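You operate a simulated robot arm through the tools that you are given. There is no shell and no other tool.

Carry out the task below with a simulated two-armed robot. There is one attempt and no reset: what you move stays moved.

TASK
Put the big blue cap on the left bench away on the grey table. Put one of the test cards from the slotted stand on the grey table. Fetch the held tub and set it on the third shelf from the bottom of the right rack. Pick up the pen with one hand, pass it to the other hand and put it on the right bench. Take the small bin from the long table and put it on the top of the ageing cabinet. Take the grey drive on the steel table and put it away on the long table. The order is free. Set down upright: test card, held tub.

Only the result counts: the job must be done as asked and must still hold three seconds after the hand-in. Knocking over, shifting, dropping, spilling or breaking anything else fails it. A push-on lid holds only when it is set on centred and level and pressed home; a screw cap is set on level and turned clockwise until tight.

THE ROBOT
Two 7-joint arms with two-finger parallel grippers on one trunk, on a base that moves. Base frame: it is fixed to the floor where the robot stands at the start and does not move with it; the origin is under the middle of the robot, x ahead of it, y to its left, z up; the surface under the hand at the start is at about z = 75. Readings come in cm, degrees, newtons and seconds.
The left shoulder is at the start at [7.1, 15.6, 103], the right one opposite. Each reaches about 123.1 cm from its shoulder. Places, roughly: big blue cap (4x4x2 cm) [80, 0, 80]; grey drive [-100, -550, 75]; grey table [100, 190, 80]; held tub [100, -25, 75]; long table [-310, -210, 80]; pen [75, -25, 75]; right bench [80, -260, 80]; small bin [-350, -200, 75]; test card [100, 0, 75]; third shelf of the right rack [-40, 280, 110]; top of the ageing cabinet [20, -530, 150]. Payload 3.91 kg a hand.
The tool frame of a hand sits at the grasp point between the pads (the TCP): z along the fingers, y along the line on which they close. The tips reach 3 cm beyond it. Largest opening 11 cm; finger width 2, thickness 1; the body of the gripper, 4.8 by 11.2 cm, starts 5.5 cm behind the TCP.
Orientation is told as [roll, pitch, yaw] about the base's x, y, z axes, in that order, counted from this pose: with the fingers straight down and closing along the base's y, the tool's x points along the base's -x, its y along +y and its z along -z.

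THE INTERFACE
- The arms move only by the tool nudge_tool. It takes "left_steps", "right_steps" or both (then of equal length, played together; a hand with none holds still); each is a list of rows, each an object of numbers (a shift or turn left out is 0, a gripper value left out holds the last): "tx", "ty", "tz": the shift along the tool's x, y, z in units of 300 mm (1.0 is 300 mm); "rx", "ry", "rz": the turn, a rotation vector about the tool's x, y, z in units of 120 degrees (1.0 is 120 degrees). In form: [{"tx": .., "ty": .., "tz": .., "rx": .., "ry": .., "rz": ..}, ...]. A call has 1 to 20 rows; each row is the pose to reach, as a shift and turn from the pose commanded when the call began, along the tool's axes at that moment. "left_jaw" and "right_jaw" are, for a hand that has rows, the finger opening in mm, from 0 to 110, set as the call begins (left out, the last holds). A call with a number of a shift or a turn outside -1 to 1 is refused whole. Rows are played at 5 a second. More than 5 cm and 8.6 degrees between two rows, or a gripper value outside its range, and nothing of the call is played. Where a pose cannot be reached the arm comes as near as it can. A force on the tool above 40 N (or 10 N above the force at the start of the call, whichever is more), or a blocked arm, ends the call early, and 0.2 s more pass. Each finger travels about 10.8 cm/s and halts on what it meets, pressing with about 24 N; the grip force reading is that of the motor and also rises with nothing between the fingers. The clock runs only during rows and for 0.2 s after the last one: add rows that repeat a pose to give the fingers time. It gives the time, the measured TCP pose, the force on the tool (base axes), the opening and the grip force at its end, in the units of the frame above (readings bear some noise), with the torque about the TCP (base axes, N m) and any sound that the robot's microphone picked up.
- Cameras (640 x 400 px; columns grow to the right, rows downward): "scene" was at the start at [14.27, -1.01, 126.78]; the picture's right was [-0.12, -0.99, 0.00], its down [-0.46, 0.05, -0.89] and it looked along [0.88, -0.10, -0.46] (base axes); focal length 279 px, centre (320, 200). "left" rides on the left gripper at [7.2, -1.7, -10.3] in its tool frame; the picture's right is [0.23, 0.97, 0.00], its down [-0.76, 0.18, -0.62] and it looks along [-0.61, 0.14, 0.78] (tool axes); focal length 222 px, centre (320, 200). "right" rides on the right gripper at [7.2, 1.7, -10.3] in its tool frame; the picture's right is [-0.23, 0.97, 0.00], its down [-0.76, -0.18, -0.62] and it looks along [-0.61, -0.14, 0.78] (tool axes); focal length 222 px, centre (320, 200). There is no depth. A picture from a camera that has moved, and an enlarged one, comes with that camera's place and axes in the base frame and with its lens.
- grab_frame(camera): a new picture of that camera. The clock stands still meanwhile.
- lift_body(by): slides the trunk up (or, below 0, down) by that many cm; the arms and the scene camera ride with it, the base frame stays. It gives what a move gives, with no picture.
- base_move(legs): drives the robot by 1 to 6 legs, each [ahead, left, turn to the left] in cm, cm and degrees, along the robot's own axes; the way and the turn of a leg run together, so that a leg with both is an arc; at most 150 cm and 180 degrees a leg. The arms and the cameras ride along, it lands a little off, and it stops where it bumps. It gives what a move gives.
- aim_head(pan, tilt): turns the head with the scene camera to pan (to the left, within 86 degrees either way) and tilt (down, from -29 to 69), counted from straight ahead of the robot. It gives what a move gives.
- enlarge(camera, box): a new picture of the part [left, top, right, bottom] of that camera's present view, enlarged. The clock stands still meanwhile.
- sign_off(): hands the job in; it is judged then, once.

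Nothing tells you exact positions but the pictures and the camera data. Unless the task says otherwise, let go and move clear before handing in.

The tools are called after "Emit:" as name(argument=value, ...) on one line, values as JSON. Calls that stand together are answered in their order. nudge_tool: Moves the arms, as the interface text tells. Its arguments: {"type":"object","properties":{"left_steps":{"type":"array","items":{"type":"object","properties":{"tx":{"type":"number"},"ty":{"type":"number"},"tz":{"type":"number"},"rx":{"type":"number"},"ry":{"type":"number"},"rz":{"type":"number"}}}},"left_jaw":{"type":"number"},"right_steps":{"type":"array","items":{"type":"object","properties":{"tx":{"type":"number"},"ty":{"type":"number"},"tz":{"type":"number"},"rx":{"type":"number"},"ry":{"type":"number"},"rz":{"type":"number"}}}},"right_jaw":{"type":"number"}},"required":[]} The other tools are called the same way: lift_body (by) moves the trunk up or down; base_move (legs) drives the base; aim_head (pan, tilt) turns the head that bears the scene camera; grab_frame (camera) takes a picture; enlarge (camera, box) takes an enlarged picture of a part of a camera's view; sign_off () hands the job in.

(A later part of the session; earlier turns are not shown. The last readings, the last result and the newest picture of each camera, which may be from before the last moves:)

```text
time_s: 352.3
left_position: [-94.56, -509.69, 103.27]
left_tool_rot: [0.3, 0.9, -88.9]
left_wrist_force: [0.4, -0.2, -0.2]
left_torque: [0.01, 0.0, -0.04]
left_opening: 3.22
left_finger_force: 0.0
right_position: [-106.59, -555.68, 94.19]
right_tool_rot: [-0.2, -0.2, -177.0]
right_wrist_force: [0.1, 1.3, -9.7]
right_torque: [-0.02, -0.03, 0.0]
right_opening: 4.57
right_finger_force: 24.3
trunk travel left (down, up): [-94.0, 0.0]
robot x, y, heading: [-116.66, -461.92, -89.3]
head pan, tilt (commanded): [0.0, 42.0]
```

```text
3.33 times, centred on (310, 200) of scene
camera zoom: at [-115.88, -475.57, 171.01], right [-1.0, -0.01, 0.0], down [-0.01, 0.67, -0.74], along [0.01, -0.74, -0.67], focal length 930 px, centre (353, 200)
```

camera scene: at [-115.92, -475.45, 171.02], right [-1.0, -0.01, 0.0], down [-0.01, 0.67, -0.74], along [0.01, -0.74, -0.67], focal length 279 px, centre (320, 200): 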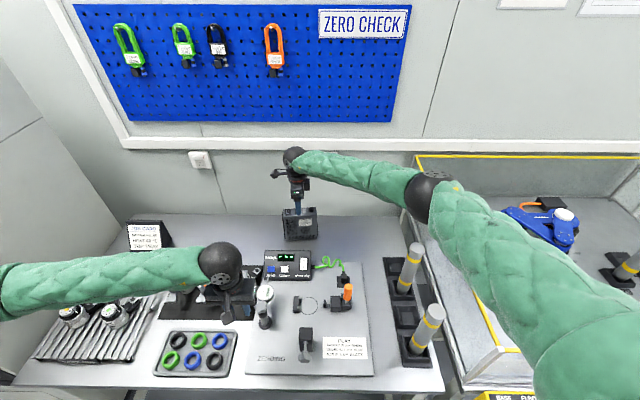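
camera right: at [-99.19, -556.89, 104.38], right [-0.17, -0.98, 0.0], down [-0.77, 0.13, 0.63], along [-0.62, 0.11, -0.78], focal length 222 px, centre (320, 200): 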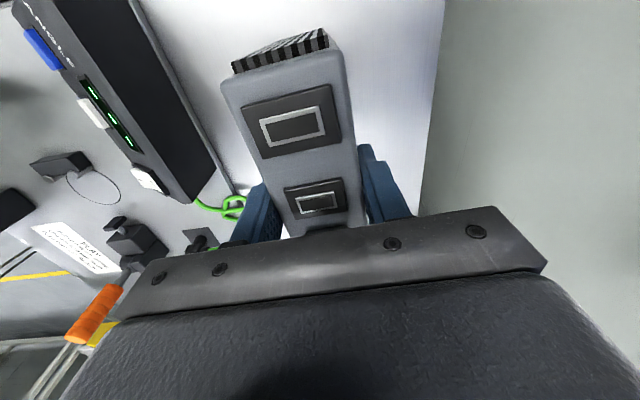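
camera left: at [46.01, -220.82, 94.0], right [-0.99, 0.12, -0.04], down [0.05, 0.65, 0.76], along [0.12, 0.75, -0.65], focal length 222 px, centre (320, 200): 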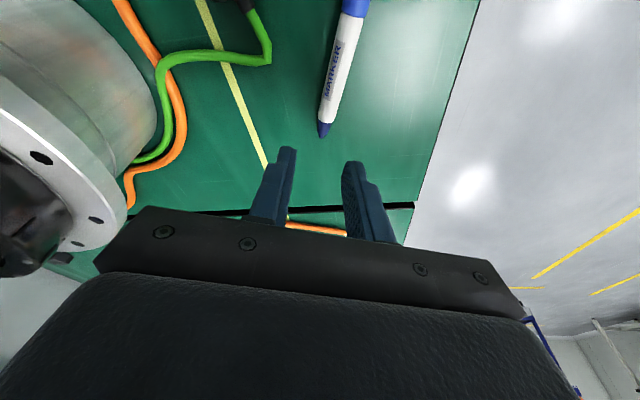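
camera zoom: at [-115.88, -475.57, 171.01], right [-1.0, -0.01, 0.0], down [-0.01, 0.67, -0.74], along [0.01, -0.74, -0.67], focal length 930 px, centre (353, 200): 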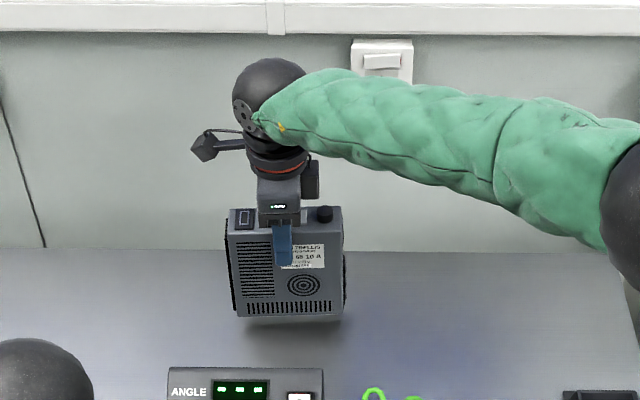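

The drive is gripped and lifts cleanly (about 1 kg). I raise it and draw it back towards the robot.

Emit:
nudge_tool(right_steps=[{"tz": -0.1}, {"tz": -0.2}, {"tz": -0.3}, {"tz": -0.4}, {"tz": -0.5}, {"tz": -0.6}, {"tz": -0.7}, {"tz": -0.8}])

Emit:
nudge_tool(right_steps=[{"ty": -0.11}, {"ty": -0.22}, {"ty": -0.33}, {"ty": -0.44}, {"ty": -0.55}, {"ty": -0.66}, {"ty": -0.77}, {"ty": -0.88}, {"ty": -0.97}])

Emit:
base_move(legs=[[-60, 0, 0]])

Emit:
grab_frame(camera="scene")

```text
time_s: 354.1
left_position: [-94.82, -509.71, 103.23]
left_tool_rot: [0.3, 0.9, -88.9]
left_wrist_force: [-0.2, -0.3, -0.7]
left_torque: [-0.02, -0.04, 0.01]
left_opening: 3.17
left_finger_force: 0.0
right_position: [-106.57, -555.65, 118.3]
right_tool_rot: [-0.1, -0.1, -176.9]
right_wrist_force: [0.9, 0.3, -9.9]
right_torque: [-0.02, 0.02, 0.0]
right_opening: 4.62
right_finger_force: 24.0
trunk travel left (down, up): [-94.0, 0.0]
robot x, y, heading: [-116.48, -462.01, -89.3]
head pan, tilt (commanded): [0.0, 42.0]
```

```text
time_s: 356.1
left_position: [-94.71, -509.58, 103.35]
left_tool_rot: [0.3, 0.7, -88.9]
left_wrist_force: [-0.2, -0.6, -0.1]
left_torque: [0.01, 0.01, -0.01]
left_opening: 3.2
left_finger_force: 0.1
right_position: [-108.41, -526.63, 118.29]
right_tool_rot: [-0.2, -0.1, -176.9]
right_wrist_force: [-0.3, 0.0, -9.7]
right_torque: [0.03, -0.05, -0.04]
right_opening: 4.57
right_finger_force: 24.1
trunk travel left (down, up): [-94.0, 0.0]
robot x, y, heading: [-115.97, -461.66, -89.4]
head pan, tilt (commanded): [0.0, 42.0]
```

```text
time_s: 359.5
left_position: [-95.68, -450.6, 103.22]
left_tool_rot: [0.3, 0.9, -89.4]
left_wrist_force: [-0.1, -0.4, 0.3]
left_torque: [0.02, 0.01, 0.02]
left_opening: 3.2
left_finger_force: 0.1
right_position: [-109.57, -467.46, 118.14]
right_tool_rot: [-0.2, -0.2, -177.2]
right_wrist_force: [-0.3, 0.2, -9.8]
right_torque: [0.0, -0.03, 0.01]
right_opening: 4.6
right_finger_force: 24.1
trunk travel left (down, up): [-94.0, 0.0]
robot x, y, heading: [-116.88, -402.61, -89.7]
head pan, tilt (commanded): [0.0, 42.0]
```

```text
taken
camera scene: at [-116.58, -416.36, 171.0], right [-1.0, -0.01, 0.0], down [0.0, 0.67, -0.74], along [0.0, -0.74, -0.67], focal length 279 px, centre (320, 200)
```

scene: 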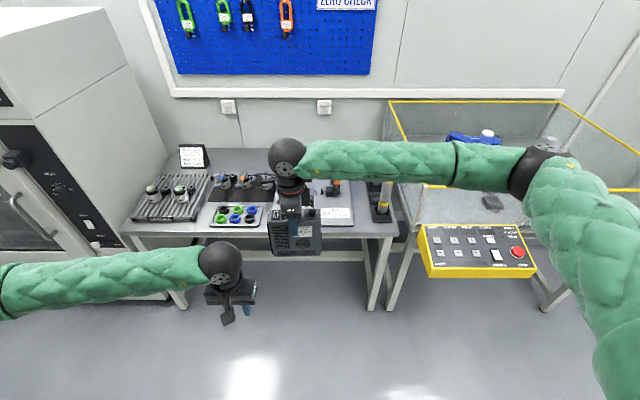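

Emit:
base_move(legs=[[-70, 0, 0], [0, 0, -90]])

Emit:
aim_head(pan=0, tilt=22)

Emit:
grab_frame(camera="scene")

Emit:
aim_head(pan=-50, tilt=22)

Emit:
grab_frame(camera="scene")

```text
time_s: 367.2
left_position: [-165.51, -353.35, 103.07]
left_tool_rot: [0.3, 0.9, 179.8]
left_wrist_force: [-0.8, 0.0, -0.2]
left_torque: [-0.01, -0.02, -0.01]
left_opening: 3.2
left_finger_force: 0.0
right_position: [-182.35, -339.21, 118.27]
right_tool_rot: [-0.2, -0.3, 91.7]
right_wrist_force: [-0.6, 0.3, -9.3]
right_torque: [-0.04, 0.01, 0.02]
right_opening: 4.6
right_finger_force: 24.0
trunk travel left (down, up): [-94.0, 0.0]
robot x, y, heading: [-117.18, -332.83, 179.5]
head pan, tilt (commanded): [0.0, 42.0]
```

```text
time_s: 368.0
left_position: [-165.7, -353.46, 103.22]
left_tool_rot: [0.3, 0.9, 179.7]
left_wrist_force: [0.1, 0.7, -0.6]
left_torque: [-0.01, 0.0, 0.0]
left_opening: 3.18
left_finger_force: 0.0
right_position: [-182.37, -339.28, 118.21]
right_tool_rot: [-0.2, -0.2, 91.8]
right_wrist_force: [-0.3, 0.1, -8.9]
right_torque: [-0.03, 0.02, 0.02]
right_opening: 4.57
right_finger_force: 23.9
trunk travel left (down, up): [-94.0, 0.0]
robot x, y, heading: [-117.73, -332.65, 179.4]
head pan, tilt (commanded): [0.0, 22.0]
```

```text
taken
camera scene: at [-131.92, -332.66, 174.11], right [0.01, 1.0, 0.0], down [0.38, 0.0, -0.93], along [-0.93, 0.01, -0.38], focal length 279 px, centre (320, 200)
```

scene: 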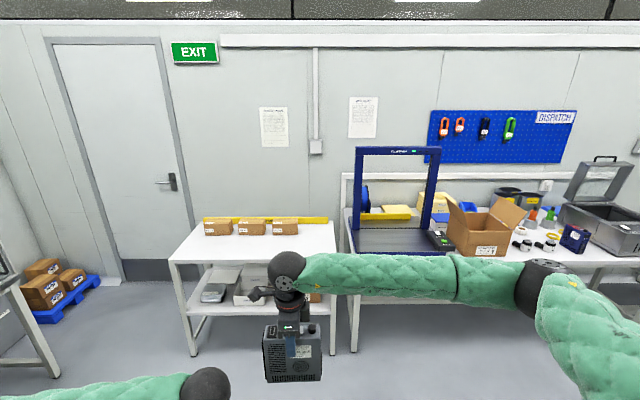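

```text
time_s: 369.2
left_position: [-165.7, -353.42, 103.3]
left_tool_rot: [0.3, 0.8, 179.8]
left_wrist_force: [-0.2, 0.3, 0.2]
left_torque: [0.04, 0.0, -0.02]
left_opening: 3.22
left_finger_force: 0.0
right_position: [-182.34, -339.09, 118.09]
right_tool_rot: [-0.2, -0.2, 91.7]
right_wrist_force: [0.3, 0.5, -9.6]
right_torque: [-0.05, 0.0, 0.0]
right_opening: 4.58
right_finger_force: 24.4
trunk travel left (down, up): [-94.0, 0.0]
robot x, y, heading: [-117.35, -332.91, 179.6]
head pan, tilt (commanded): [-50.0, 22.0]
```

```text
taken
camera scene: at [-128.56, -325.6, 174.13], right [0.77, 0.64, 0.0], down [0.24, -0.29, -0.93], along [-0.59, 0.71, -0.38], focal length 279 px, centre (320, 200)
```

scene: 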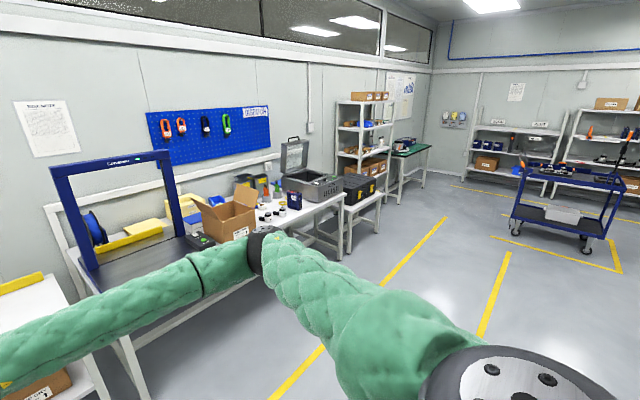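

Emit:
aim_head(pan=-25, tilt=22)

Emit:
grab_frame(camera="scene")

Emit:
enlarge(camera="scene", box=[180, 130, 460, 290])

```text
time_s: 370.1
left_position: [-165.52, -353.35, 103.22]
left_tool_rot: [0.2, 1.0, 179.8]
left_wrist_force: [-0.9, 0.8, -0.8]
left_torque: [0.0, -0.03, -0.03]
left_opening: 3.18
left_finger_force: 0.0
right_position: [-182.28, -339.1, 118.26]
right_tool_rot: [-0.3, -0.3, 91.8]
right_wrist_force: [0.2, -0.1, -9.3]
right_torque: [-0.05, -0.01, 0.02]
right_opening: 4.59
right_finger_force: 24.5
trunk travel left (down, up): [-94.0, 0.0]
robot x, y, heading: [-117.09, -332.65, 179.5]
head pan, tilt (commanded): [-25.0, 22.0]
```

```text
taken
camera scene: at [-131.01, -328.75, 174.12], right [0.43, 0.9, 0.0], down [0.34, -0.16, -0.93], along [-0.84, 0.4, -0.38], focal length 279 px, centre (320, 200)
```

scene: 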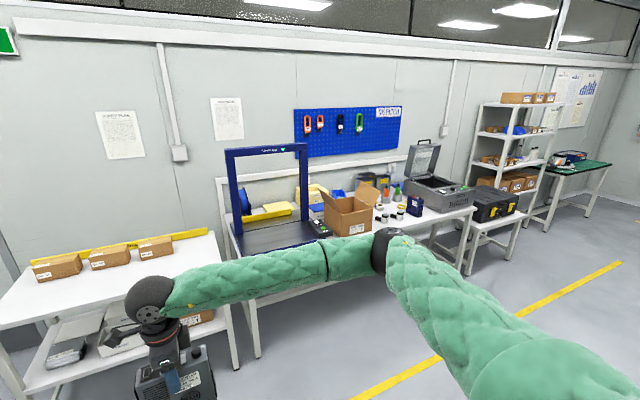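

```text
2.29 times, centred on (320, 210) of scene
camera zoom: at [-131.01, -328.75, 174.12], right [0.43, 0.9, 0.0], down [0.34, -0.16, -0.93], along [-0.84, 0.4, -0.38], focal length 638 px, centre (320, 177)
```

zoom: 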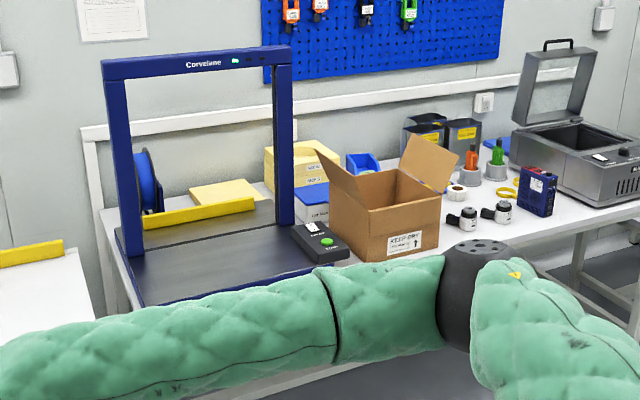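

The small blue bin seems to stand behind the open carton on the long table, near [-341, -210]. I drive nearer to see the table properly.

Emit:
base_move(legs=[[0, -115, 0], [45, 0, 0]])

Emit:
aim_head(pan=0, tilt=28)

Emit:
grab_frame(camera="scene")

Emit:
enlarge(camera="scene", box=[160, 110, 480, 290])

```text
time_s: 378.3
left_position: [-209.32, -235.41, 103.23]
left_tool_rot: [0.4, 0.8, 178.9]
left_wrist_force: [-0.1, -0.2, -0.8]
left_torque: [0.01, 0.03, -0.04]
left_opening: 3.21
left_finger_force: 0.0
right_position: [-225.79, -220.95, 118.21]
right_tool_rot: [-0.1, -0.1, 90.9]
right_wrist_force: [0.1, 0.3, -9.0]
right_torque: [-0.05, -0.04, -0.02]
right_opening: 4.58
right_finger_force: 24.0
trunk travel left (down, up): [-94.0, 0.0]
robot x, y, heading: [-160.75, -215.47, 178.5]
head pan, tilt (commanded): [-25.0, 22.0]
```

```text
time_s: 379.2
left_position: [-209.41, -235.4, 103.2]
left_tool_rot: [0.4, 0.9, 178.9]
left_wrist_force: [0.4, -0.7, 0.5]
left_torque: [0.02, 0.01, 0.0]
left_opening: 3.19
left_finger_force: 0.2
right_position: [-225.8, -221.02, 118.07]
right_tool_rot: [-0.2, -0.2, 90.9]
right_wrist_force: [-0.6, -0.4, -10.3]
right_torque: [0.01, 0.01, -0.01]
right_opening: 4.58
right_finger_force: 23.7
trunk travel left (down, up): [-94.0, 0.0]
robot x, y, heading: [-161.07, -216.0, 178.4]
head pan, tilt (commanded): [0.0, 28.0]
```

```text
taken
camera scene: at [-175.2, -215.26, 173.16], right [0.03, 1.0, 0.0], down [0.47, -0.01, -0.88], along [-0.88, 0.02, -0.47], focal length 279 px, centre (320, 200)
```

scene: 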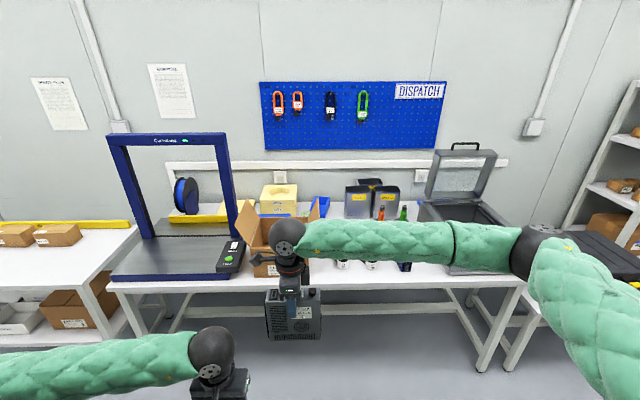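

```text
2.00 times, centred on (320, 200) of scene
camera zoom: at [-175.2, -215.26, 173.16], right [0.03, 1.0, 0.0], down [0.47, -0.01, -0.88], along [-0.88, 0.02, -0.47], focal length 558 px, centre (320, 200)
```

zoom: 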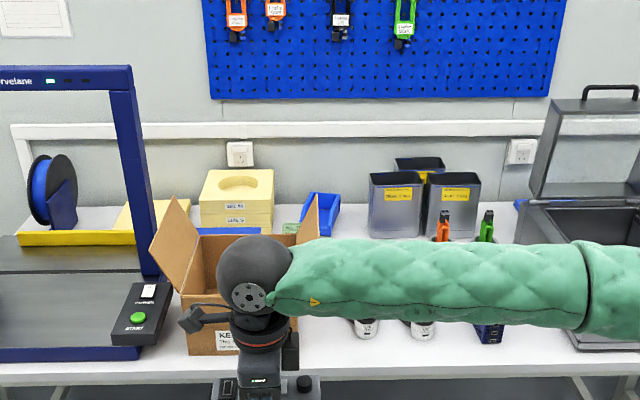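

Emit:
nudge_tool(right_steps=[{"tx": -0.125}, {"tx": -0.25}, {"tx": -0.375}, {"tx": -0.5}, {"tx": -0.625}, {"tx": -0.75}, {"tx": -0.875}, {"tx": -1.0}])

Emit:
base_move(legs=[[35, 0, 1.5]])

Emit:
aim_head(pan=-10, tilt=38)

Emit:
grab_frame(camera="scene")

Emit:
enlarge(camera="scene", box=[180, 100, 420, 260])

```text
time_s: 381.0
left_position: [-209.39, -235.29, 103.36]
left_tool_rot: [0.4, 0.8, 179.0]
left_wrist_force: [0.4, -1.2, 0.9]
left_torque: [-0.02, 0.01, 0.0]
left_opening: 3.2
left_finger_force: 0.0
right_position: [-226.33, -190.9, 118.08]
right_tool_rot: [-0.1, -0.1, 91.0]
right_wrist_force: [0.5, 0.8, -9.4]
right_torque: [-0.07, 0.0, 0.01]
right_opening: 4.58
right_finger_force: 24.3
trunk travel left (down, up): [-94.0, 0.0]
robot x, y, heading: [-161.29, -215.53, 178.4]
head pan, tilt (commanded): [0.0, 28.0]
```

```text
time_s: 383.3
left_position: [-244.45, -236.13, 103.21]
left_tool_rot: [0.3, 0.8, -179.6]
left_wrist_force: [0.5, 0.9, -0.4]
left_torque: [-0.02, 0.0, 0.0]
left_opening: 3.19
left_finger_force: 0.0
right_position: [-262.47, -191.98, 118.2]
right_tool_rot: [-0.2, -0.1, 92.4]
right_wrist_force: [-0.3, -0.1, -9.7]
right_torque: [-0.04, 0.02, 0.01]
right_opening: 4.58
right_finger_force: 23.6
trunk travel left (down, up): [-94.0, 0.0]
robot x, y, heading: [-196.81, -215.29, -180.0]
head pan, tilt (commanded): [0.0, 28.0]
```

```text
time_s: 384.0
left_position: [-244.49, -236.23, 103.21]
left_tool_rot: [0.2, 0.9, -179.7]
left_wrist_force: [-0.6, 0.2, 0.4]
left_torque: [0.02, -0.01, -0.01]
left_opening: 3.2
left_finger_force: 0.0
right_position: [-262.56, -192.04, 118.15]
right_tool_rot: [-0.2, 0.0, 92.4]
right_wrist_force: [-0.6, 0.1, -9.6]
right_torque: [0.0, 0.0, 0.0]
right_opening: 4.59
right_finger_force: 24.1
trunk travel left (down, up): [-94.0, 0.0]
robot x, y, heading: [-196.8, -215.1, -179.9]
head pan, tilt (commanded): [-10.0, 38.0]
```

```text
taken
camera scene: at [-210.27, -213.64, 171.6], right [0.17, 0.98, 0.0], down [0.61, -0.11, -0.79], along [-0.78, 0.14, -0.62], focal length 279 px, centre (320, 200)
```

scene: 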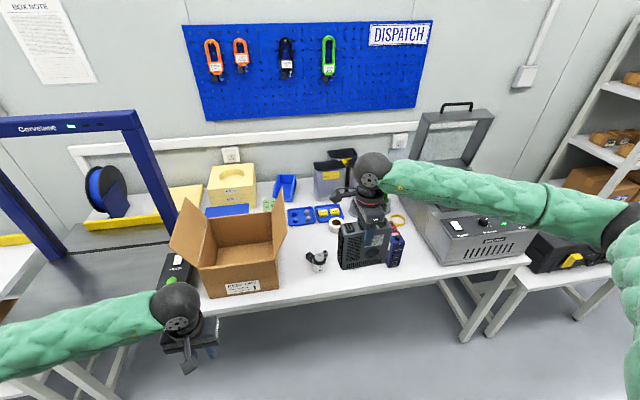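

```text
2.50 times, centred on (300, 180) of scene
camera zoom: at [-210.27, -213.64, 171.6], right [0.17, 0.98, 0.0], down [0.61, -0.11, -0.79], along [-0.78, 0.14, -0.62], focal length 697 px, centre (370, 250)
```

zoom: 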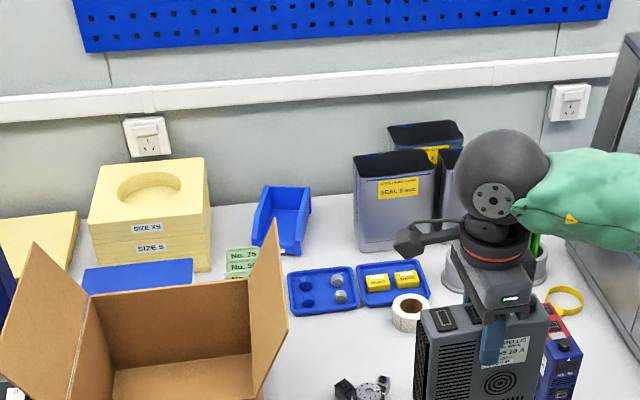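

There is a free patch on the table between the carton, the blue trays and a small motor, around [-297, -200]. I move the base nearer and bring the grey drive over that patch.

Emit:
base_move(legs=[[15, 0, 0]])

Emit:
nudge_tool(right_steps=[{"ty": 0.11, "tx": 0.04}, {"ty": 0.22, "tx": 0.09}, {"ty": 0.34, "tx": 0.14}, {"ty": 0.45, "tx": 0.19}, {"ty": 0.56, "tx": 0.24}, {"ty": 0.67, "tx": 0.28}, {"ty": 0.67, "tx": 0.28}])

Emit:
grab_frame(camera="right")

Emit:
grab_frame(camera="scene")

Emit:
enlarge(camera="scene", box=[200, 130, 440, 300])

```text
time_s: 385.4
left_position: [-259.32, -236.2, 103.31]
left_tool_rot: [0.2, 0.8, -179.6]
left_wrist_force: [-0.6, -0.3, 0.6]
left_torque: [0.01, 0.0, -0.01]
left_opening: 3.19
left_finger_force: 0.0
right_position: [-277.39, -192.25, 118.24]
right_tool_rot: [-0.2, -0.2, 92.6]
right_wrist_force: [0.6, -0.4, -8.6]
right_torque: [-0.04, 0.0, 0.0]
right_opening: 4.6
right_finger_force: 23.5
trunk travel left (down, up): [-94.0, 0.0]
robot x, y, heading: [-212.09, -215.23, -179.8]
head pan, tilt (commanded): [-10.0, 38.0]
```

```text
time_s: 387.0
left_position: [-259.4, -236.25, 103.16]
left_tool_rot: [0.3, 0.6, -179.6]
left_wrist_force: [0.2, -0.2, 0.3]
left_torque: [0.0, -0.01, 0.01]
left_opening: 3.22
left_finger_force: 0.0
right_position: [-297.16, -201.41, 118.08]
right_tool_rot: [-0.2, -0.1, 92.5]
right_wrist_force: [0.4, 0.0, -9.3]
right_torque: [0.0, 0.01, -0.02]
right_opening: 4.54
right_finger_force: 24.1
trunk travel left (down, up): [-94.0, 0.0]
robot x, y, heading: [-211.73, -215.18, -180.2]
head pan, tilt (commanded): [-10.0, 38.0]
```

```text
taken
camera right: at [-298.45, -208.71, 128.3], right [-0.98, 0.18, 0.0], down [0.14, 0.77, 0.63], along [0.12, 0.61, -0.78], focal length 222 px, centre (320, 200)
```

right: 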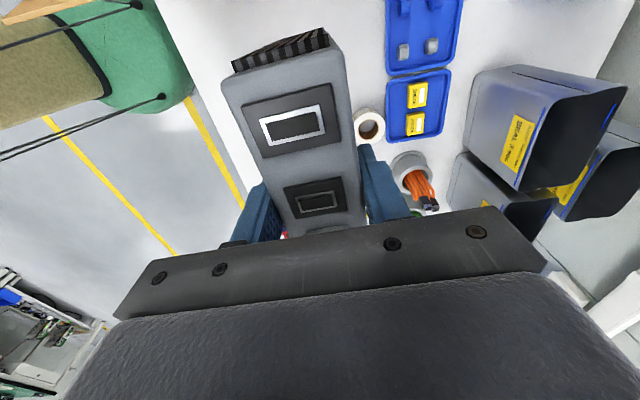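

```text
taken
camera scene: at [-225.09, -213.62, 171.61], right [0.17, 0.99, 0.0], down [0.61, -0.11, -0.79], along [-0.78, 0.13, -0.62], focal length 279 px, centre (320, 200)
```

scene: 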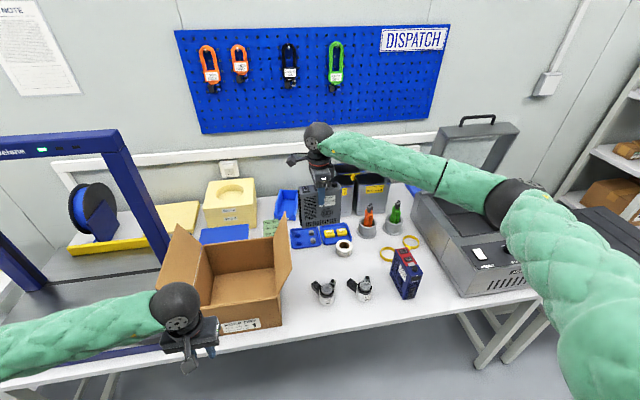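

```text
2.35 times, centred on (320, 215) of scene
camera zoom: at [-225.09, -213.62, 171.61], right [0.17, 0.99, 0.0], down [0.61, -0.11, -0.79], along [-0.78, 0.13, -0.62], focal length 656 px, centre (320, 165)
```

zoom: 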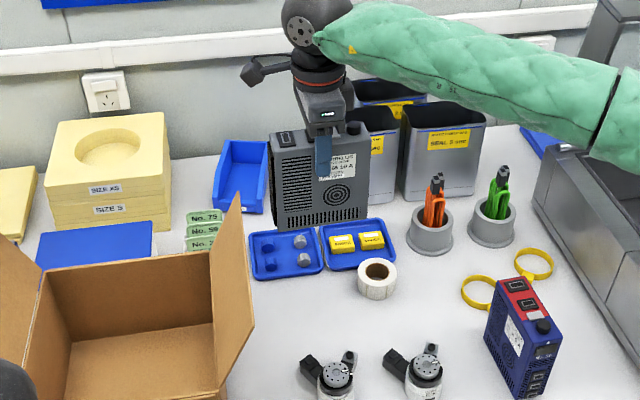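

Emit:
nudge_tool(right_steps=[{"tx": -0.032, "ty": -0.035, "tz": 0.05}, {"tx": -0.032, "ty": -0.035, "tz": 0.15}, {"tx": -0.032, "ty": -0.035, "tz": 0.25}, {"tx": -0.032, "ty": -0.035, "tz": 0.35}, {"tx": -0.032, "ty": -0.035, "tz": 0.45}, {"tx": -0.032, "ty": -0.035, "tz": 0.55}, {"tx": -0.032, "ty": -0.035, "tz": 0.63}, {"tx": -0.032, "ty": -0.035, "tz": 0.63}])

Emit:
enlarge(camera="scene", box=[200, 130, 440, 300])

Emit:
grab_frame(camera="right")

```text
time_s: 388.8
left_position: [-259.44, -236.28, 103.11]
left_tool_rot: [0.3, 0.8, -179.6]
left_wrist_force: [0.2, -0.4, -0.3]
left_torque: [-0.02, -0.01, -0.02]
left_opening: 3.2
left_finger_force: 0.0
right_position: [-295.91, -200.17, 99.12]
right_tool_rot: [-0.1, -0.2, 92.5]
right_wrist_force: [-0.6, 0.5, -10.5]
right_torque: [-0.06, -0.01, 0.0]
right_opening: 4.6
right_finger_force: 24.2
trunk travel left (down, up): [-94.0, 0.0]
robot x, y, heading: [-211.27, -215.22, -179.9]
head pan, tilt (commanded): [-10.0, 38.0]
```

```text
2.35 times, centred on (320, 215) of scene
camera zoom: at [-225.16, -213.71, 171.61], right [0.17, 0.99, 0.0], down [0.61, -0.11, -0.79], along [-0.78, 0.14, -0.62], focal length 656 px, centre (320, 165)
```

zoom: 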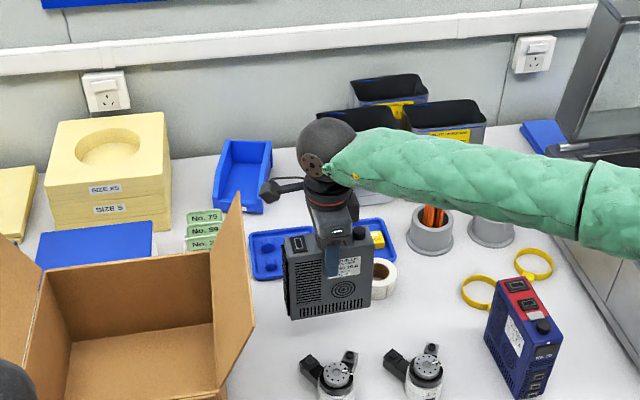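

```text
taken
camera right: at [-297.32, -207.58, 109.27], right [-0.98, 0.19, 0.0], down [0.14, 0.77, 0.63], along [0.12, 0.61, -0.78], focal length 222 px, centre (320, 200)
```

right: 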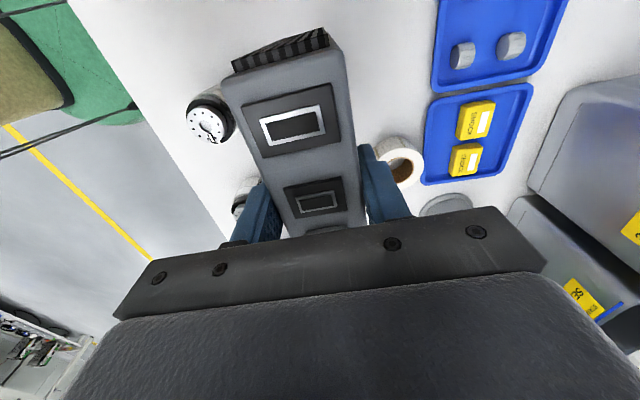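

Emit:
nudge_tool(right_steps=[{"tz": 0.05}, {"tz": 0.1}, {"tz": 0.15}, {"tz": 0.19}, {"tz": 0.19}])

Emit:
nudge_tool(right_steps=[{"tz": 0.012}, {"tz": 0.024}, {"tz": 0.024}])

Emit:
enlarge(camera="scene", box=[250, 190, 370, 280])

```text
time_s: 390.0
left_position: [-259.41, -236.33, 103.19]
left_tool_rot: [0.3, 0.9, -179.4]
left_wrist_force: [-0.1, 0.0, -0.7]
left_torque: [-0.01, -0.04, 0.02]
left_opening: 3.2
left_finger_force: 0.0
right_position: [-296.24, -200.32, 93.4]
right_tool_rot: [-0.2, -0.1, 92.5]
right_wrist_force: [-1.1, 0.0, -8.8]
right_torque: [0.02, 0.0, -0.02]
right_opening: 4.57
right_finger_force: 24.3
trunk travel left (down, up): [-94.0, 0.0]
robot x, y, heading: [-211.51, -215.06, -179.8]
head pan, tilt (commanded): [-10.0, 38.0]
```

```text
time_s: 390.8
left_position: [-259.34, -236.35, 103.15]
left_tool_rot: [0.2, 1.0, -179.6]
left_wrist_force: [-0.5, 0.6, 0.6]
left_torque: [0.0, 0.03, 0.01]
left_opening: 3.18
left_finger_force: 0.1
right_position: [-296.11, -200.38, 92.65]
right_tool_rot: [-0.2, -0.3, 92.5]
right_wrist_force: [0.9, -0.1, -9.1]
right_torque: [-0.03, 0.02, 0.02]
right_opening: 4.58
right_finger_force: 24.0
trunk travel left (down, up): [-94.0, 0.0]
robot x, y, heading: [-211.6, -214.94, -180.0]
head pan, tilt (commanded): [-10.0, 38.0]
```

```text
4.44 times, centred on (310, 235) of scene
camera zoom: at [-225.19, -213.7, 171.6], right [0.17, 0.99, 0.0], down [0.61, -0.11, -0.79], along [-0.78, 0.14, -0.62], focal length 1240 px, centre (364, 44)
```

zoom: 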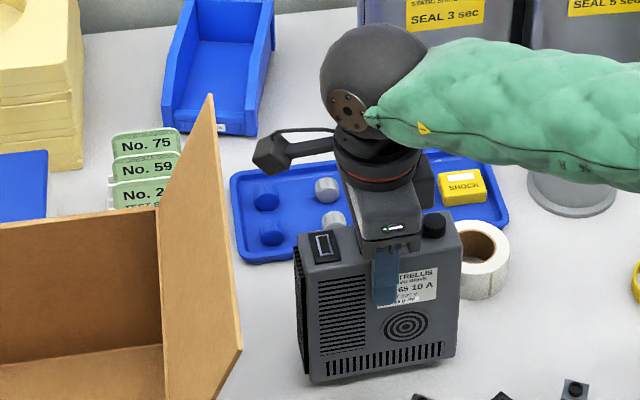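

Emit:
nudge_tool(right_steps=[{"tz": 0.01}, {"tz": 0.02}, {"tz": 0.02}])

Emit:
nudge_tool(right_steps=[{"tz": 0.01}, {"tz": 0.01}])

Emit:
nudge_tool(right_steps=[{"tz": 0.01}, {"tz": 0.01}])

```text
time_s: 391.6
left_position: [-259.47, -236.21, 103.27]
left_tool_rot: [0.3, 0.9, -179.6]
left_wrist_force: [-0.5, 2.0, -0.3]
left_torque: [-0.02, -0.01, 0.04]
left_opening: 3.19
left_finger_force: 0.0
right_position: [-296.17, -200.52, 91.99]
right_tool_rot: [-0.2, -0.1, 92.4]
right_wrist_force: [-0.5, -0.2, -8.4]
right_torque: [0.0, -0.01, 0.03]
right_opening: 4.6
right_finger_force: 24.1
trunk travel left (down, up): [-94.0, 0.0]
robot x, y, heading: [-211.64, -215.45, -179.9]
head pan, tilt (commanded): [-10.0, 38.0]
```

```text
time_s: 392.2
left_position: [-259.48, -236.29, 103.27]
left_tool_rot: [0.3, 0.9, -179.6]
left_wrist_force: [-0.5, 0.5, -0.8]
left_torque: [0.01, -0.03, 0.02]
left_opening: 3.21
left_finger_force: 0.1
right_position: [-296.24, -200.38, 91.8]
right_tool_rot: [-0.2, -0.2, 92.6]
right_wrist_force: [0.2, 0.1, -10.2]
right_torque: [-0.02, -0.02, 0.03]
right_opening: 4.61
right_finger_force: 24.5
trunk travel left (down, up): [-94.0, 0.0]
robot x, y, heading: [-211.68, -215.38, -180.0]
head pan, tilt (commanded): [-10.0, 38.0]
```

```text
time_s: 392.8
left_position: [-259.38, -236.23, 103.21]
left_tool_rot: [0.4, 0.9, -179.6]
left_wrist_force: [0.4, -0.5, 1.0]
left_torque: [-0.01, -0.02, 0.01]
left_opening: 3.21
left_finger_force: 0.1
right_position: [-296.15, -200.44, 91.44]
right_tool_rot: [-0.3, -0.2, 92.5]
right_wrist_force: [0.6, -0.1, -9.3]
right_torque: [-0.05, -0.01, -0.04]
right_opening: 4.6
right_finger_force: 23.9
trunk travel left (down, up): [-94.0, 0.0]
robot x, y, heading: [-211.65, -215.24, -180.0]
head pan, tilt (commanded): [-10.0, 38.0]
```

Emit:
nudge_tool(right_steps=[{"tz": 0.01}, {"tz": 0.01}])

Emit:
nudge_tool(right_steps=[{"tz": 0.01}, {"tz": 0.01}])

Emit:
nudge_tool(right_steps=[{"tz": 0.01}, {"tz": 0.01}])

Emit:
enlarge(camera="scene", box=[250, 190, 370, 280])

```text
time_s: 393.4
left_position: [-259.42, -236.38, 103.24]
left_tool_rot: [0.3, 0.8, -179.6]
left_wrist_force: [1.2, 0.4, -0.5]
left_torque: [0.0, -0.01, 0.0]
left_opening: 3.21
left_finger_force: 0.0
right_position: [-296.24, -200.38, 91.44]
right_tool_rot: [-0.1, -0.1, 92.5]
right_wrist_force: [0.3, -0.4, 0.1]
right_torque: [0.65, 0.29, 0.02]
right_opening: 4.59
right_finger_force: 24.2
trunk travel left (down, up): [-94.0, 0.0]
robot x, y, heading: [-211.82, -215.23, -179.7]
head pan, tilt (commanded): [-10.0, 38.0]
```

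```text
time_s: 394.0
left_position: [-259.24, -236.22, 103.32]
left_tool_rot: [0.3, 0.8, -179.6]
left_wrist_force: [-0.3, -0.4, -1.3]
left_torque: [0.05, 0.02, 0.0]
left_opening: 3.23
left_finger_force: 0.1
right_position: [-296.21, -200.27, 91.23]
right_tool_rot: [0.0, -0.2, 92.4]
right_wrist_force: [-3.5, 2.2, 18.9]
right_torque: [0.01, 0.2, -0.02]
right_opening: 4.61
right_finger_force: 23.6
trunk travel left (down, up): [-94.0, 0.0]
robot x, y, heading: [-211.74, -215.33, -179.9]
head pan, tilt (commanded): [-10.0, 38.0]
```

```text
time_s: 394.6
left_position: [-259.26, -236.3, 103.43]
left_tool_rot: [0.3, 0.8, -179.6]
left_wrist_force: [-0.5, 0.1, 0.1]
left_torque: [0.0, 0.01, -0.01]
left_opening: 3.22
left_finger_force: 0.1
right_position: [-296.17, -200.44, 90.97]
right_tool_rot: [0.1, -0.1, 92.4]
right_wrist_force: [-9.0, 1.1, 31.2]
right_torque: [0.08, 0.24, 0.02]
right_opening: 4.58
right_finger_force: 24.2
trunk travel left (down, up): [-94.0, 0.0]
robot x, y, heading: [-211.45, -215.0, -180.0]
head pan, tilt (commanded): [-10.0, 38.0]
```

```text
4.44 times, centred on (310, 235) of scene
camera zoom: at [-224.85, -213.76, 171.66], right [0.17, 0.99, 0.0], down [0.61, -0.11, -0.79], along [-0.78, 0.14, -0.61], focal length 1240 px, centre (364, 44)
```

zoom: 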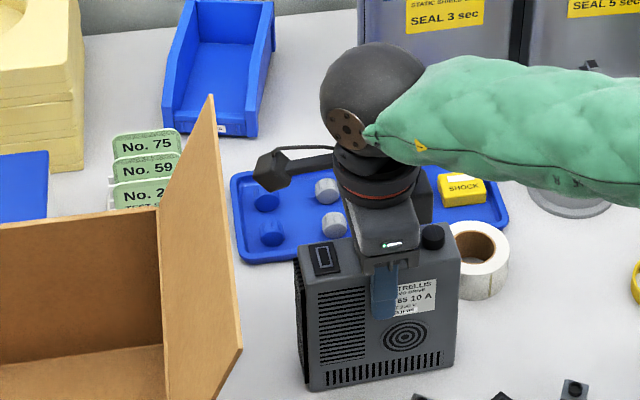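

The drive stands on the table. I ease up, open the right hand and rise.

Emit:
nudge_tool(right_steps=[{"tz": -0.012}, {"tz": -0.016}, {"tz": -0.016}])

Emit:
nudge_tool(right_steps=[{"tz": 0}, {"tz": 0}, {"tz": 0}], right_jaw=68)

Emit:
nudge_tool(right_steps=[{"tz": -0.05}, {"tz": -0.12}, {"tz": -0.22}, {"tz": -0.34}, {"tz": -0.46}, {"tz": -0.58}, {"tz": -0.7}, {"tz": -0.8}])

Emit:
grab_frame(camera="right")

Emit:
grab_frame(camera="scene")

```text
time_s: 395.4
left_position: [-259.32, -236.29, 103.22]
left_tool_rot: [0.3, 0.7, -179.6]
left_wrist_force: [0.1, -0.2, 0.2]
left_torque: [-0.02, 0.01, 0.03]
left_opening: 3.2
left_finger_force: 0.1
right_position: [-295.9, -200.43, 91.08]
right_tool_rot: [-0.3, -0.2, 92.4]
right_wrist_force: [-4.0, -1.9, 5.7]
right_torque: [-0.24, 0.7, -0.03]
right_opening: 4.59
right_finger_force: 24.3
trunk travel left (down, up): [-94.0, 0.0]
robot x, y, heading: [-211.87, -215.3, -179.8]
head pan, tilt (commanded): [-10.0, 38.0]
```

```text
time_s: 396.2
left_position: [-259.44, -236.28, 103.27]
left_tool_rot: [0.2, 0.7, -179.6]
left_wrist_force: [0.9, 0.6, 0.3]
left_torque: [0.01, 0.01, 0.02]
left_opening: 3.19
left_finger_force: 0.0
right_position: [-296.19, -200.36, 91.11]
right_tool_rot: [-0.1, -0.3, 92.5]
right_wrist_force: [-0.2, 0.1, -0.5]
right_torque: [-0.06, 0.0, 0.02]
right_opening: 6.77
right_finger_force: 0.1
trunk travel left (down, up): [-94.0, 0.0]
robot x, y, heading: [-211.3, -215.56, -179.9]
head pan, tilt (commanded): [-10.0, 38.0]
```

```text
time_s: 398.0
left_position: [-259.42, -236.3, 103.17]
left_tool_rot: [0.2, 0.8, -179.6]
left_wrist_force: [0.7, 0.5, 0.3]
left_torque: [-0.01, 0.0, -0.01]
left_opening: 3.21
left_finger_force: 0.0
right_position: [-296.26, -200.68, 115.29]
right_tool_rot: [-0.2, -0.1, 92.4]
right_wrist_force: [0.3, -0.3, 0.3]
right_torque: [-0.01, 0.02, -0.04]
right_opening: 6.78
right_finger_force: 0.1
trunk travel left (down, up): [-94.0, 0.0]
robot x, y, heading: [-211.91, -215.28, -180.0]
head pan, tilt (commanded): [-10.0, 38.0]
```

```text
taken
camera right: at [-297.59, -207.94, 125.48], right [-0.98, 0.18, 0.0], down [0.14, 0.77, 0.63], along [0.12, 0.61, -0.78], focal length 222 px, centre (320, 200)
```

right: 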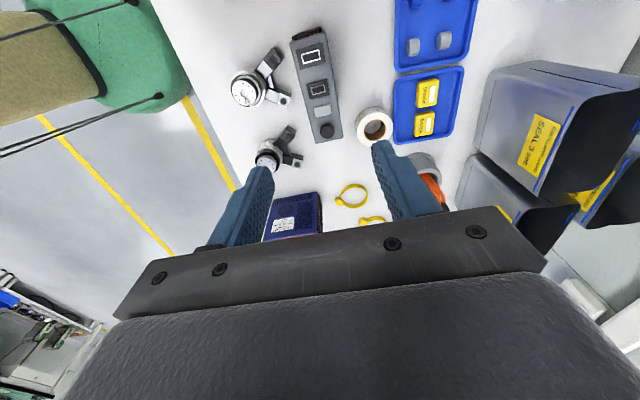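

```text
taken
camera scene: at [-225.05, -213.76, 171.61], right [0.17, 0.99, 0.0], down [0.61, -0.11, -0.79], along [-0.78, 0.14, -0.62], focal length 279 px, centre (320, 200)
```

scene: 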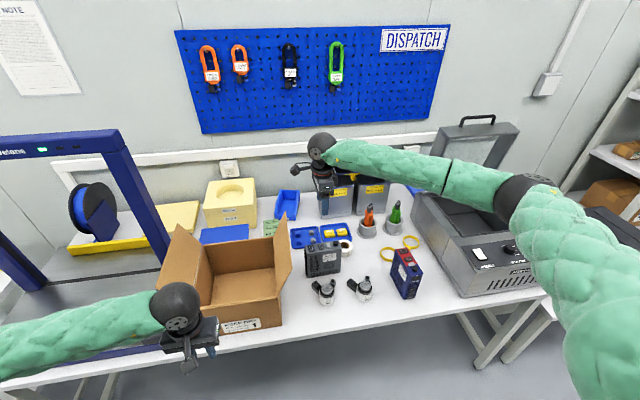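

The grey drive stands on the long table. Next the small blue bin behind it (about 11 x 13 cm, rim z≈85, near [-338, -210]). I raise the left hand, turn the right hand forward and tilt it for the reach.

Emit:
nudge_tool(left_steps=[{"tz": -0.1, "tx": 0.05}, {"tz": -0.2, "tx": 0.1}, {"tz": -0.3, "tx": 0.15}, {"tz": -0.4, "tx": 0.2}, {"tz": -0.5, "tx": 0.25}], right_steps=[{"tz": -0.03}, {"tz": -0.06}, {"tz": -0.1}, {"tz": -0.13}, {"tz": -0.17}])

Emit:
nudge_tool(right_steps=[{"rz": -0.068}, {"rz": -0.136}, {"rz": -0.204}, {"rz": -0.272}, {"rz": -0.34}, {"rz": -0.409}, {"rz": -0.477}, {"rz": -0.545}, {"rz": -0.613}, {"rz": -0.67}, {"rz": -0.73}, {"rz": -0.73}], right_jaw=40)

Emit:
nudge_tool(right_steps=[{"ry": -0.07}, {"ry": -0.14}, {"ry": -0.21}, {"ry": -0.29}, {"ry": -0.29}])

Emit:
grab_frame(camera="right")

Emit:
grab_frame(camera="scene")

```text
time_s: 399.2
left_position: [-255.4, -235.92, 117.19]
left_tool_rot: [0.2, 0.9, -179.4]
left_wrist_force: [0.3, 0.0, 0.5]
left_torque: [0.0, -0.02, 0.02]
left_opening: 3.21
left_finger_force: 0.1
left hand out of reach, approached as far as the arm can: row 4, 5
right_position: [-296.27, -200.42, 120.2]
right_tool_rot: [-0.3, -0.1, 92.5]
right_wrist_force: [-0.2, 0.2, 0.1]
right_torque: [-0.01, -0.01, 0.0]
right_opening: 6.78
right_finger_force: 0.1
trunk travel left (down, up): [-94.0, 0.0]
robot x, y, heading: [-211.53, -215.4, -180.1]
head pan, tilt (commanded): [-10.0, 38.0]
```

```text
time_s: 401.8
left_position: [-255.36, -235.9, 117.2]
left_tool_rot: [0.3, 1.0, -179.6]
left_wrist_force: [0.4, 0.0, 0.3]
left_torque: [-0.01, 0.02, 0.03]
left_opening: 3.19
left_finger_force: 0.1
right_position: [-296.14, -200.39, 120.4]
right_tool_rot: [-0.2, 0.2, -179.9]
right_wrist_force: [0.3, 0.0, 0.4]
right_torque: [-0.01, 0.01, 0.01]
right_opening: 4.0
right_finger_force: 0.1
trunk travel left (down, up): [-94.0, 0.0]
robot x, y, heading: [-211.39, -215.45, -179.9]
head pan, tilt (commanded): [-10.0, 38.0]
```

```text
refused: row 4 steps farther than a row can; nothing moved
```

```text
taken
camera right: at [-288.92, -202.15, 130.63], right [-0.22, -0.97, 0.0], down [-0.76, 0.17, 0.62], along [-0.61, 0.14, -0.78], focal length 222 px, centre (320, 200)
```

right: 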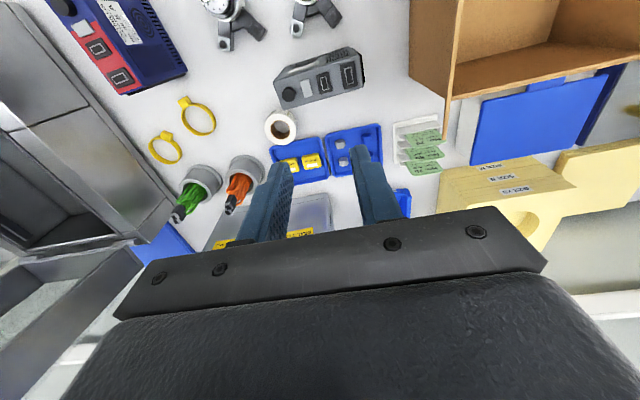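

```text
taken
camera scene: at [-225.09, -213.73, 171.61], right [0.17, 0.99, 0.0], down [0.61, -0.11, -0.79], along [-0.78, 0.14, -0.62], focal length 279 px, centre (320, 200)
```

scene: 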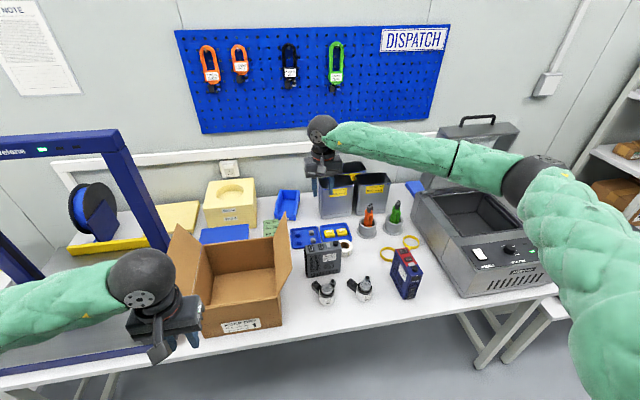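

Emit:
nudge_tool(right_steps=[{"ry": -0.0583}, {"ry": -0.1167}, {"ry": -0.175}, {"ry": -0.2333}, {"ry": -0.29}, {"ry": -0.29}])

Emit:
base_move(legs=[[18, 0, 0]])

Emit:
grab_frame(camera="right")

Emit:
grab_frame(camera="scene")

```text
time_s: 403.2
left_position: [-255.39, -235.93, 117.25]
left_tool_rot: [0.3, 1.0, -179.6]
left_wrist_force: [0.2, -0.8, 0.8]
left_torque: [-0.03, 0.03, 0.04]
left_opening: 3.21
left_finger_force: 0.0
right_position: [-296.26, -200.49, 120.35]
right_tool_rot: [-0.1, -34.7, -179.8]
right_wrist_force: [-0.4, 0.8, 1.0]
right_torque: [-0.01, 0.0, 0.0]
right_opening: 3.98
right_finger_force: 0.1
trunk travel left (down, up): [-94.0, 0.0]
robot x, y, heading: [-211.9, -215.16, -179.9]
head pan, tilt (commanded): [-10.0, 38.0]
```

```text
time_s: 404.7
left_position: [-273.15, -235.93, 117.36]
left_tool_rot: [0.2, 0.8, -179.6]
left_wrist_force: [0.0, -0.3, 0.6]
left_torque: [-0.01, 0.0, 0.01]
left_opening: 3.22
left_finger_force: 0.0
right_position: [-313.93, -200.52, 120.45]
right_tool_rot: [-0.3, -34.8, -179.9]
right_wrist_force: [0.2, 1.1, -0.3]
right_torque: [0.0, -0.02, -0.02]
right_opening: 3.98
right_finger_force: 0.0
trunk travel left (down, up): [-94.0, 0.0]
robot x, y, heading: [-229.33, -215.54, -179.8]
head pan, tilt (commanded): [-10.0, 38.0]
```

```text
taken
camera right: at [-302.02, -202.13, 124.75], right [-0.19, -0.97, 0.13], down [-0.27, 0.17, 0.95], along [-0.94, 0.14, -0.3], focal length 222 px, centre (320, 200)
```

right: 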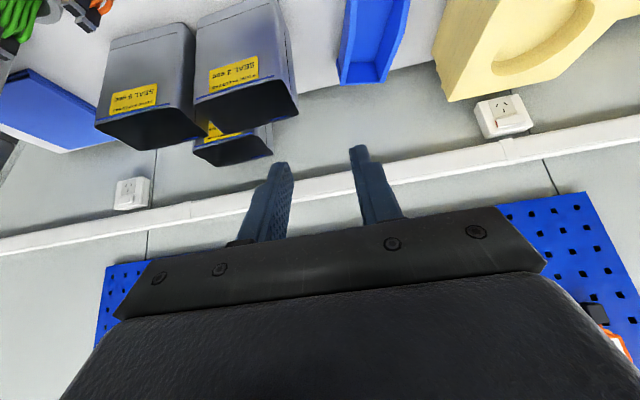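

```text
taken
camera scene: at [-242.72, -213.74, 171.65], right [0.17, 0.98, 0.0], down [0.61, -0.11, -0.79], along [-0.78, 0.14, -0.61], focal length 279 px, centre (320, 200)
```

scene: 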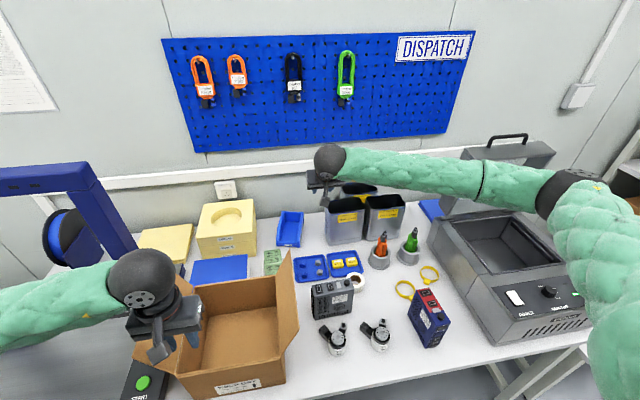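

Emit:
base_move(legs=[[5, 0, 0]])

Emit:
nudge_tool(right_steps=[{"rx": 0.0238, "rz": 0.0342}, {"rx": 0.0476, "rz": 0.0684}, {"rx": 0.0476, "rz": 0.0684}], right_jaw=30)

Emit:
nudge_tool(right_steps=[{"tx": -0.0076, "ty": 0.034, "tz": 0.1245}, {"tx": -0.015, "ty": 0.0685, "tz": 0.249}, {"tx": -0.023, "ty": 0.103, "tz": 0.3735}, {"tx": -0.03, "ty": 0.137, "tz": 0.498}, {"tx": -0.038, "ty": 0.171, "tz": 0.6225}, {"tx": -0.046, "ty": 0.2055, "tz": 0.747}, {"tx": -0.053, "ty": 0.24, "tz": 0.87}, {"tx": -0.053, "ty": 0.24, "tz": 0.87}])

Emit:
grab_frame(camera="right")

Emit:
enlarge(camera="scene", box=[220, 130, 420, 290])

```text
time_s: 405.6
left_position: [-277.56, -235.94, 117.5]
left_tool_rot: [0.3, 0.7, -179.5]
left_wrist_force: [0.6, -0.6, 0.7]
left_torque: [-0.02, 0.0, 0.03]
left_opening: 3.17
left_finger_force: 0.0
right_position: [-318.4, -200.44, 120.78]
right_tool_rot: [-0.2, -35.1, -179.9]
right_wrist_force: [1.1, 0.0, 0.5]
right_torque: [0.0, 0.0, -0.01]
right_opening: 4.0
right_finger_force: 0.1
trunk travel left (down, up): [-94.0, 0.0]
robot x, y, heading: [-234.48, -215.37, -180.0]
head pan, tilt (commanded): [-10.0, 38.0]
```

```text
time_s: 406.4
left_position: [-278.5, -235.83, 117.14]
left_tool_rot: [0.2, 1.0, -179.7]
left_wrist_force: [-0.4, -0.2, 0.0]
left_torque: [-0.01, -0.02, 0.01]
left_opening: 3.22
left_finger_force: 0.1
right_position: [-319.23, -200.51, 120.15]
right_tool_rot: [-0.2, -34.6, 170.1]
right_wrist_force: [-0.7, 0.5, -0.2]
right_torque: [0.03, 0.0, 0.0]
right_opening: 3.01
right_finger_force: 0.1
trunk travel left (down, up): [-94.0, 0.0]
robot x, y, heading: [-234.73, -215.46, -180.1]
head pan, tilt (commanded): [-10.0, 38.0]
```

```text
time_s: 408.2
left_position: [-278.25, -235.77, 117.26]
left_tool_rot: [0.3, 0.9, -179.7]
left_wrist_force: [-0.9, 0.1, 0.9]
left_torque: [-0.01, 0.0, 0.01]
left_opening: 3.22
left_finger_force: 0.1
right_position: [-336.24, -204.54, 99.89]
right_tool_rot: [-0.2, -34.6, 170.1]
right_wrist_force: [1.0, 0.5, -0.1]
right_torque: [0.0, 0.0, -0.02]
right_opening: 2.98
right_finger_force: 0.0
trunk travel left (down, up): [-94.0, 0.0]
robot x, y, heading: [-234.51, -215.05, -179.7]
head pan, tilt (commanded): [-10.0, 38.0]
```

```text
taken
camera right: at [-324.76, -208.18, 104.16], right [-0.35, -0.93, 0.13], down [-0.24, 0.22, 0.95], along [-0.91, 0.3, -0.3], focal length 222 px, centre (320, 200)
```

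right: 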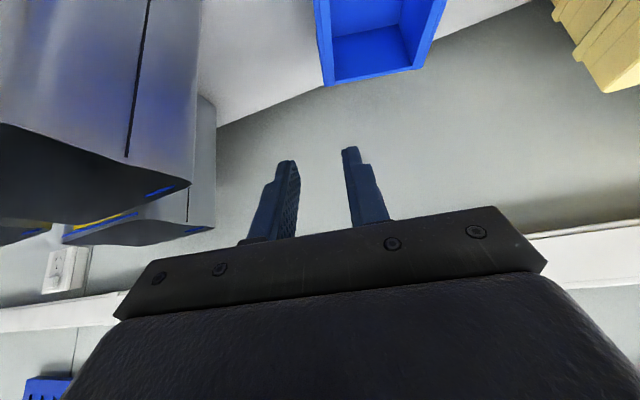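

```text
2.50 times, centred on (320, 210) of scene
camera zoom: at [-247.87, -213.68, 171.62], right [0.17, 0.98, 0.0], down [0.61, -0.11, -0.79], along [-0.78, 0.14, -0.62], focal length 697 px, centre (320, 175)
```

zoom: 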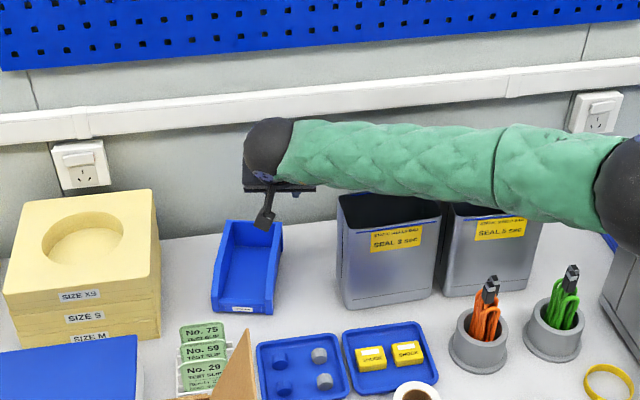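

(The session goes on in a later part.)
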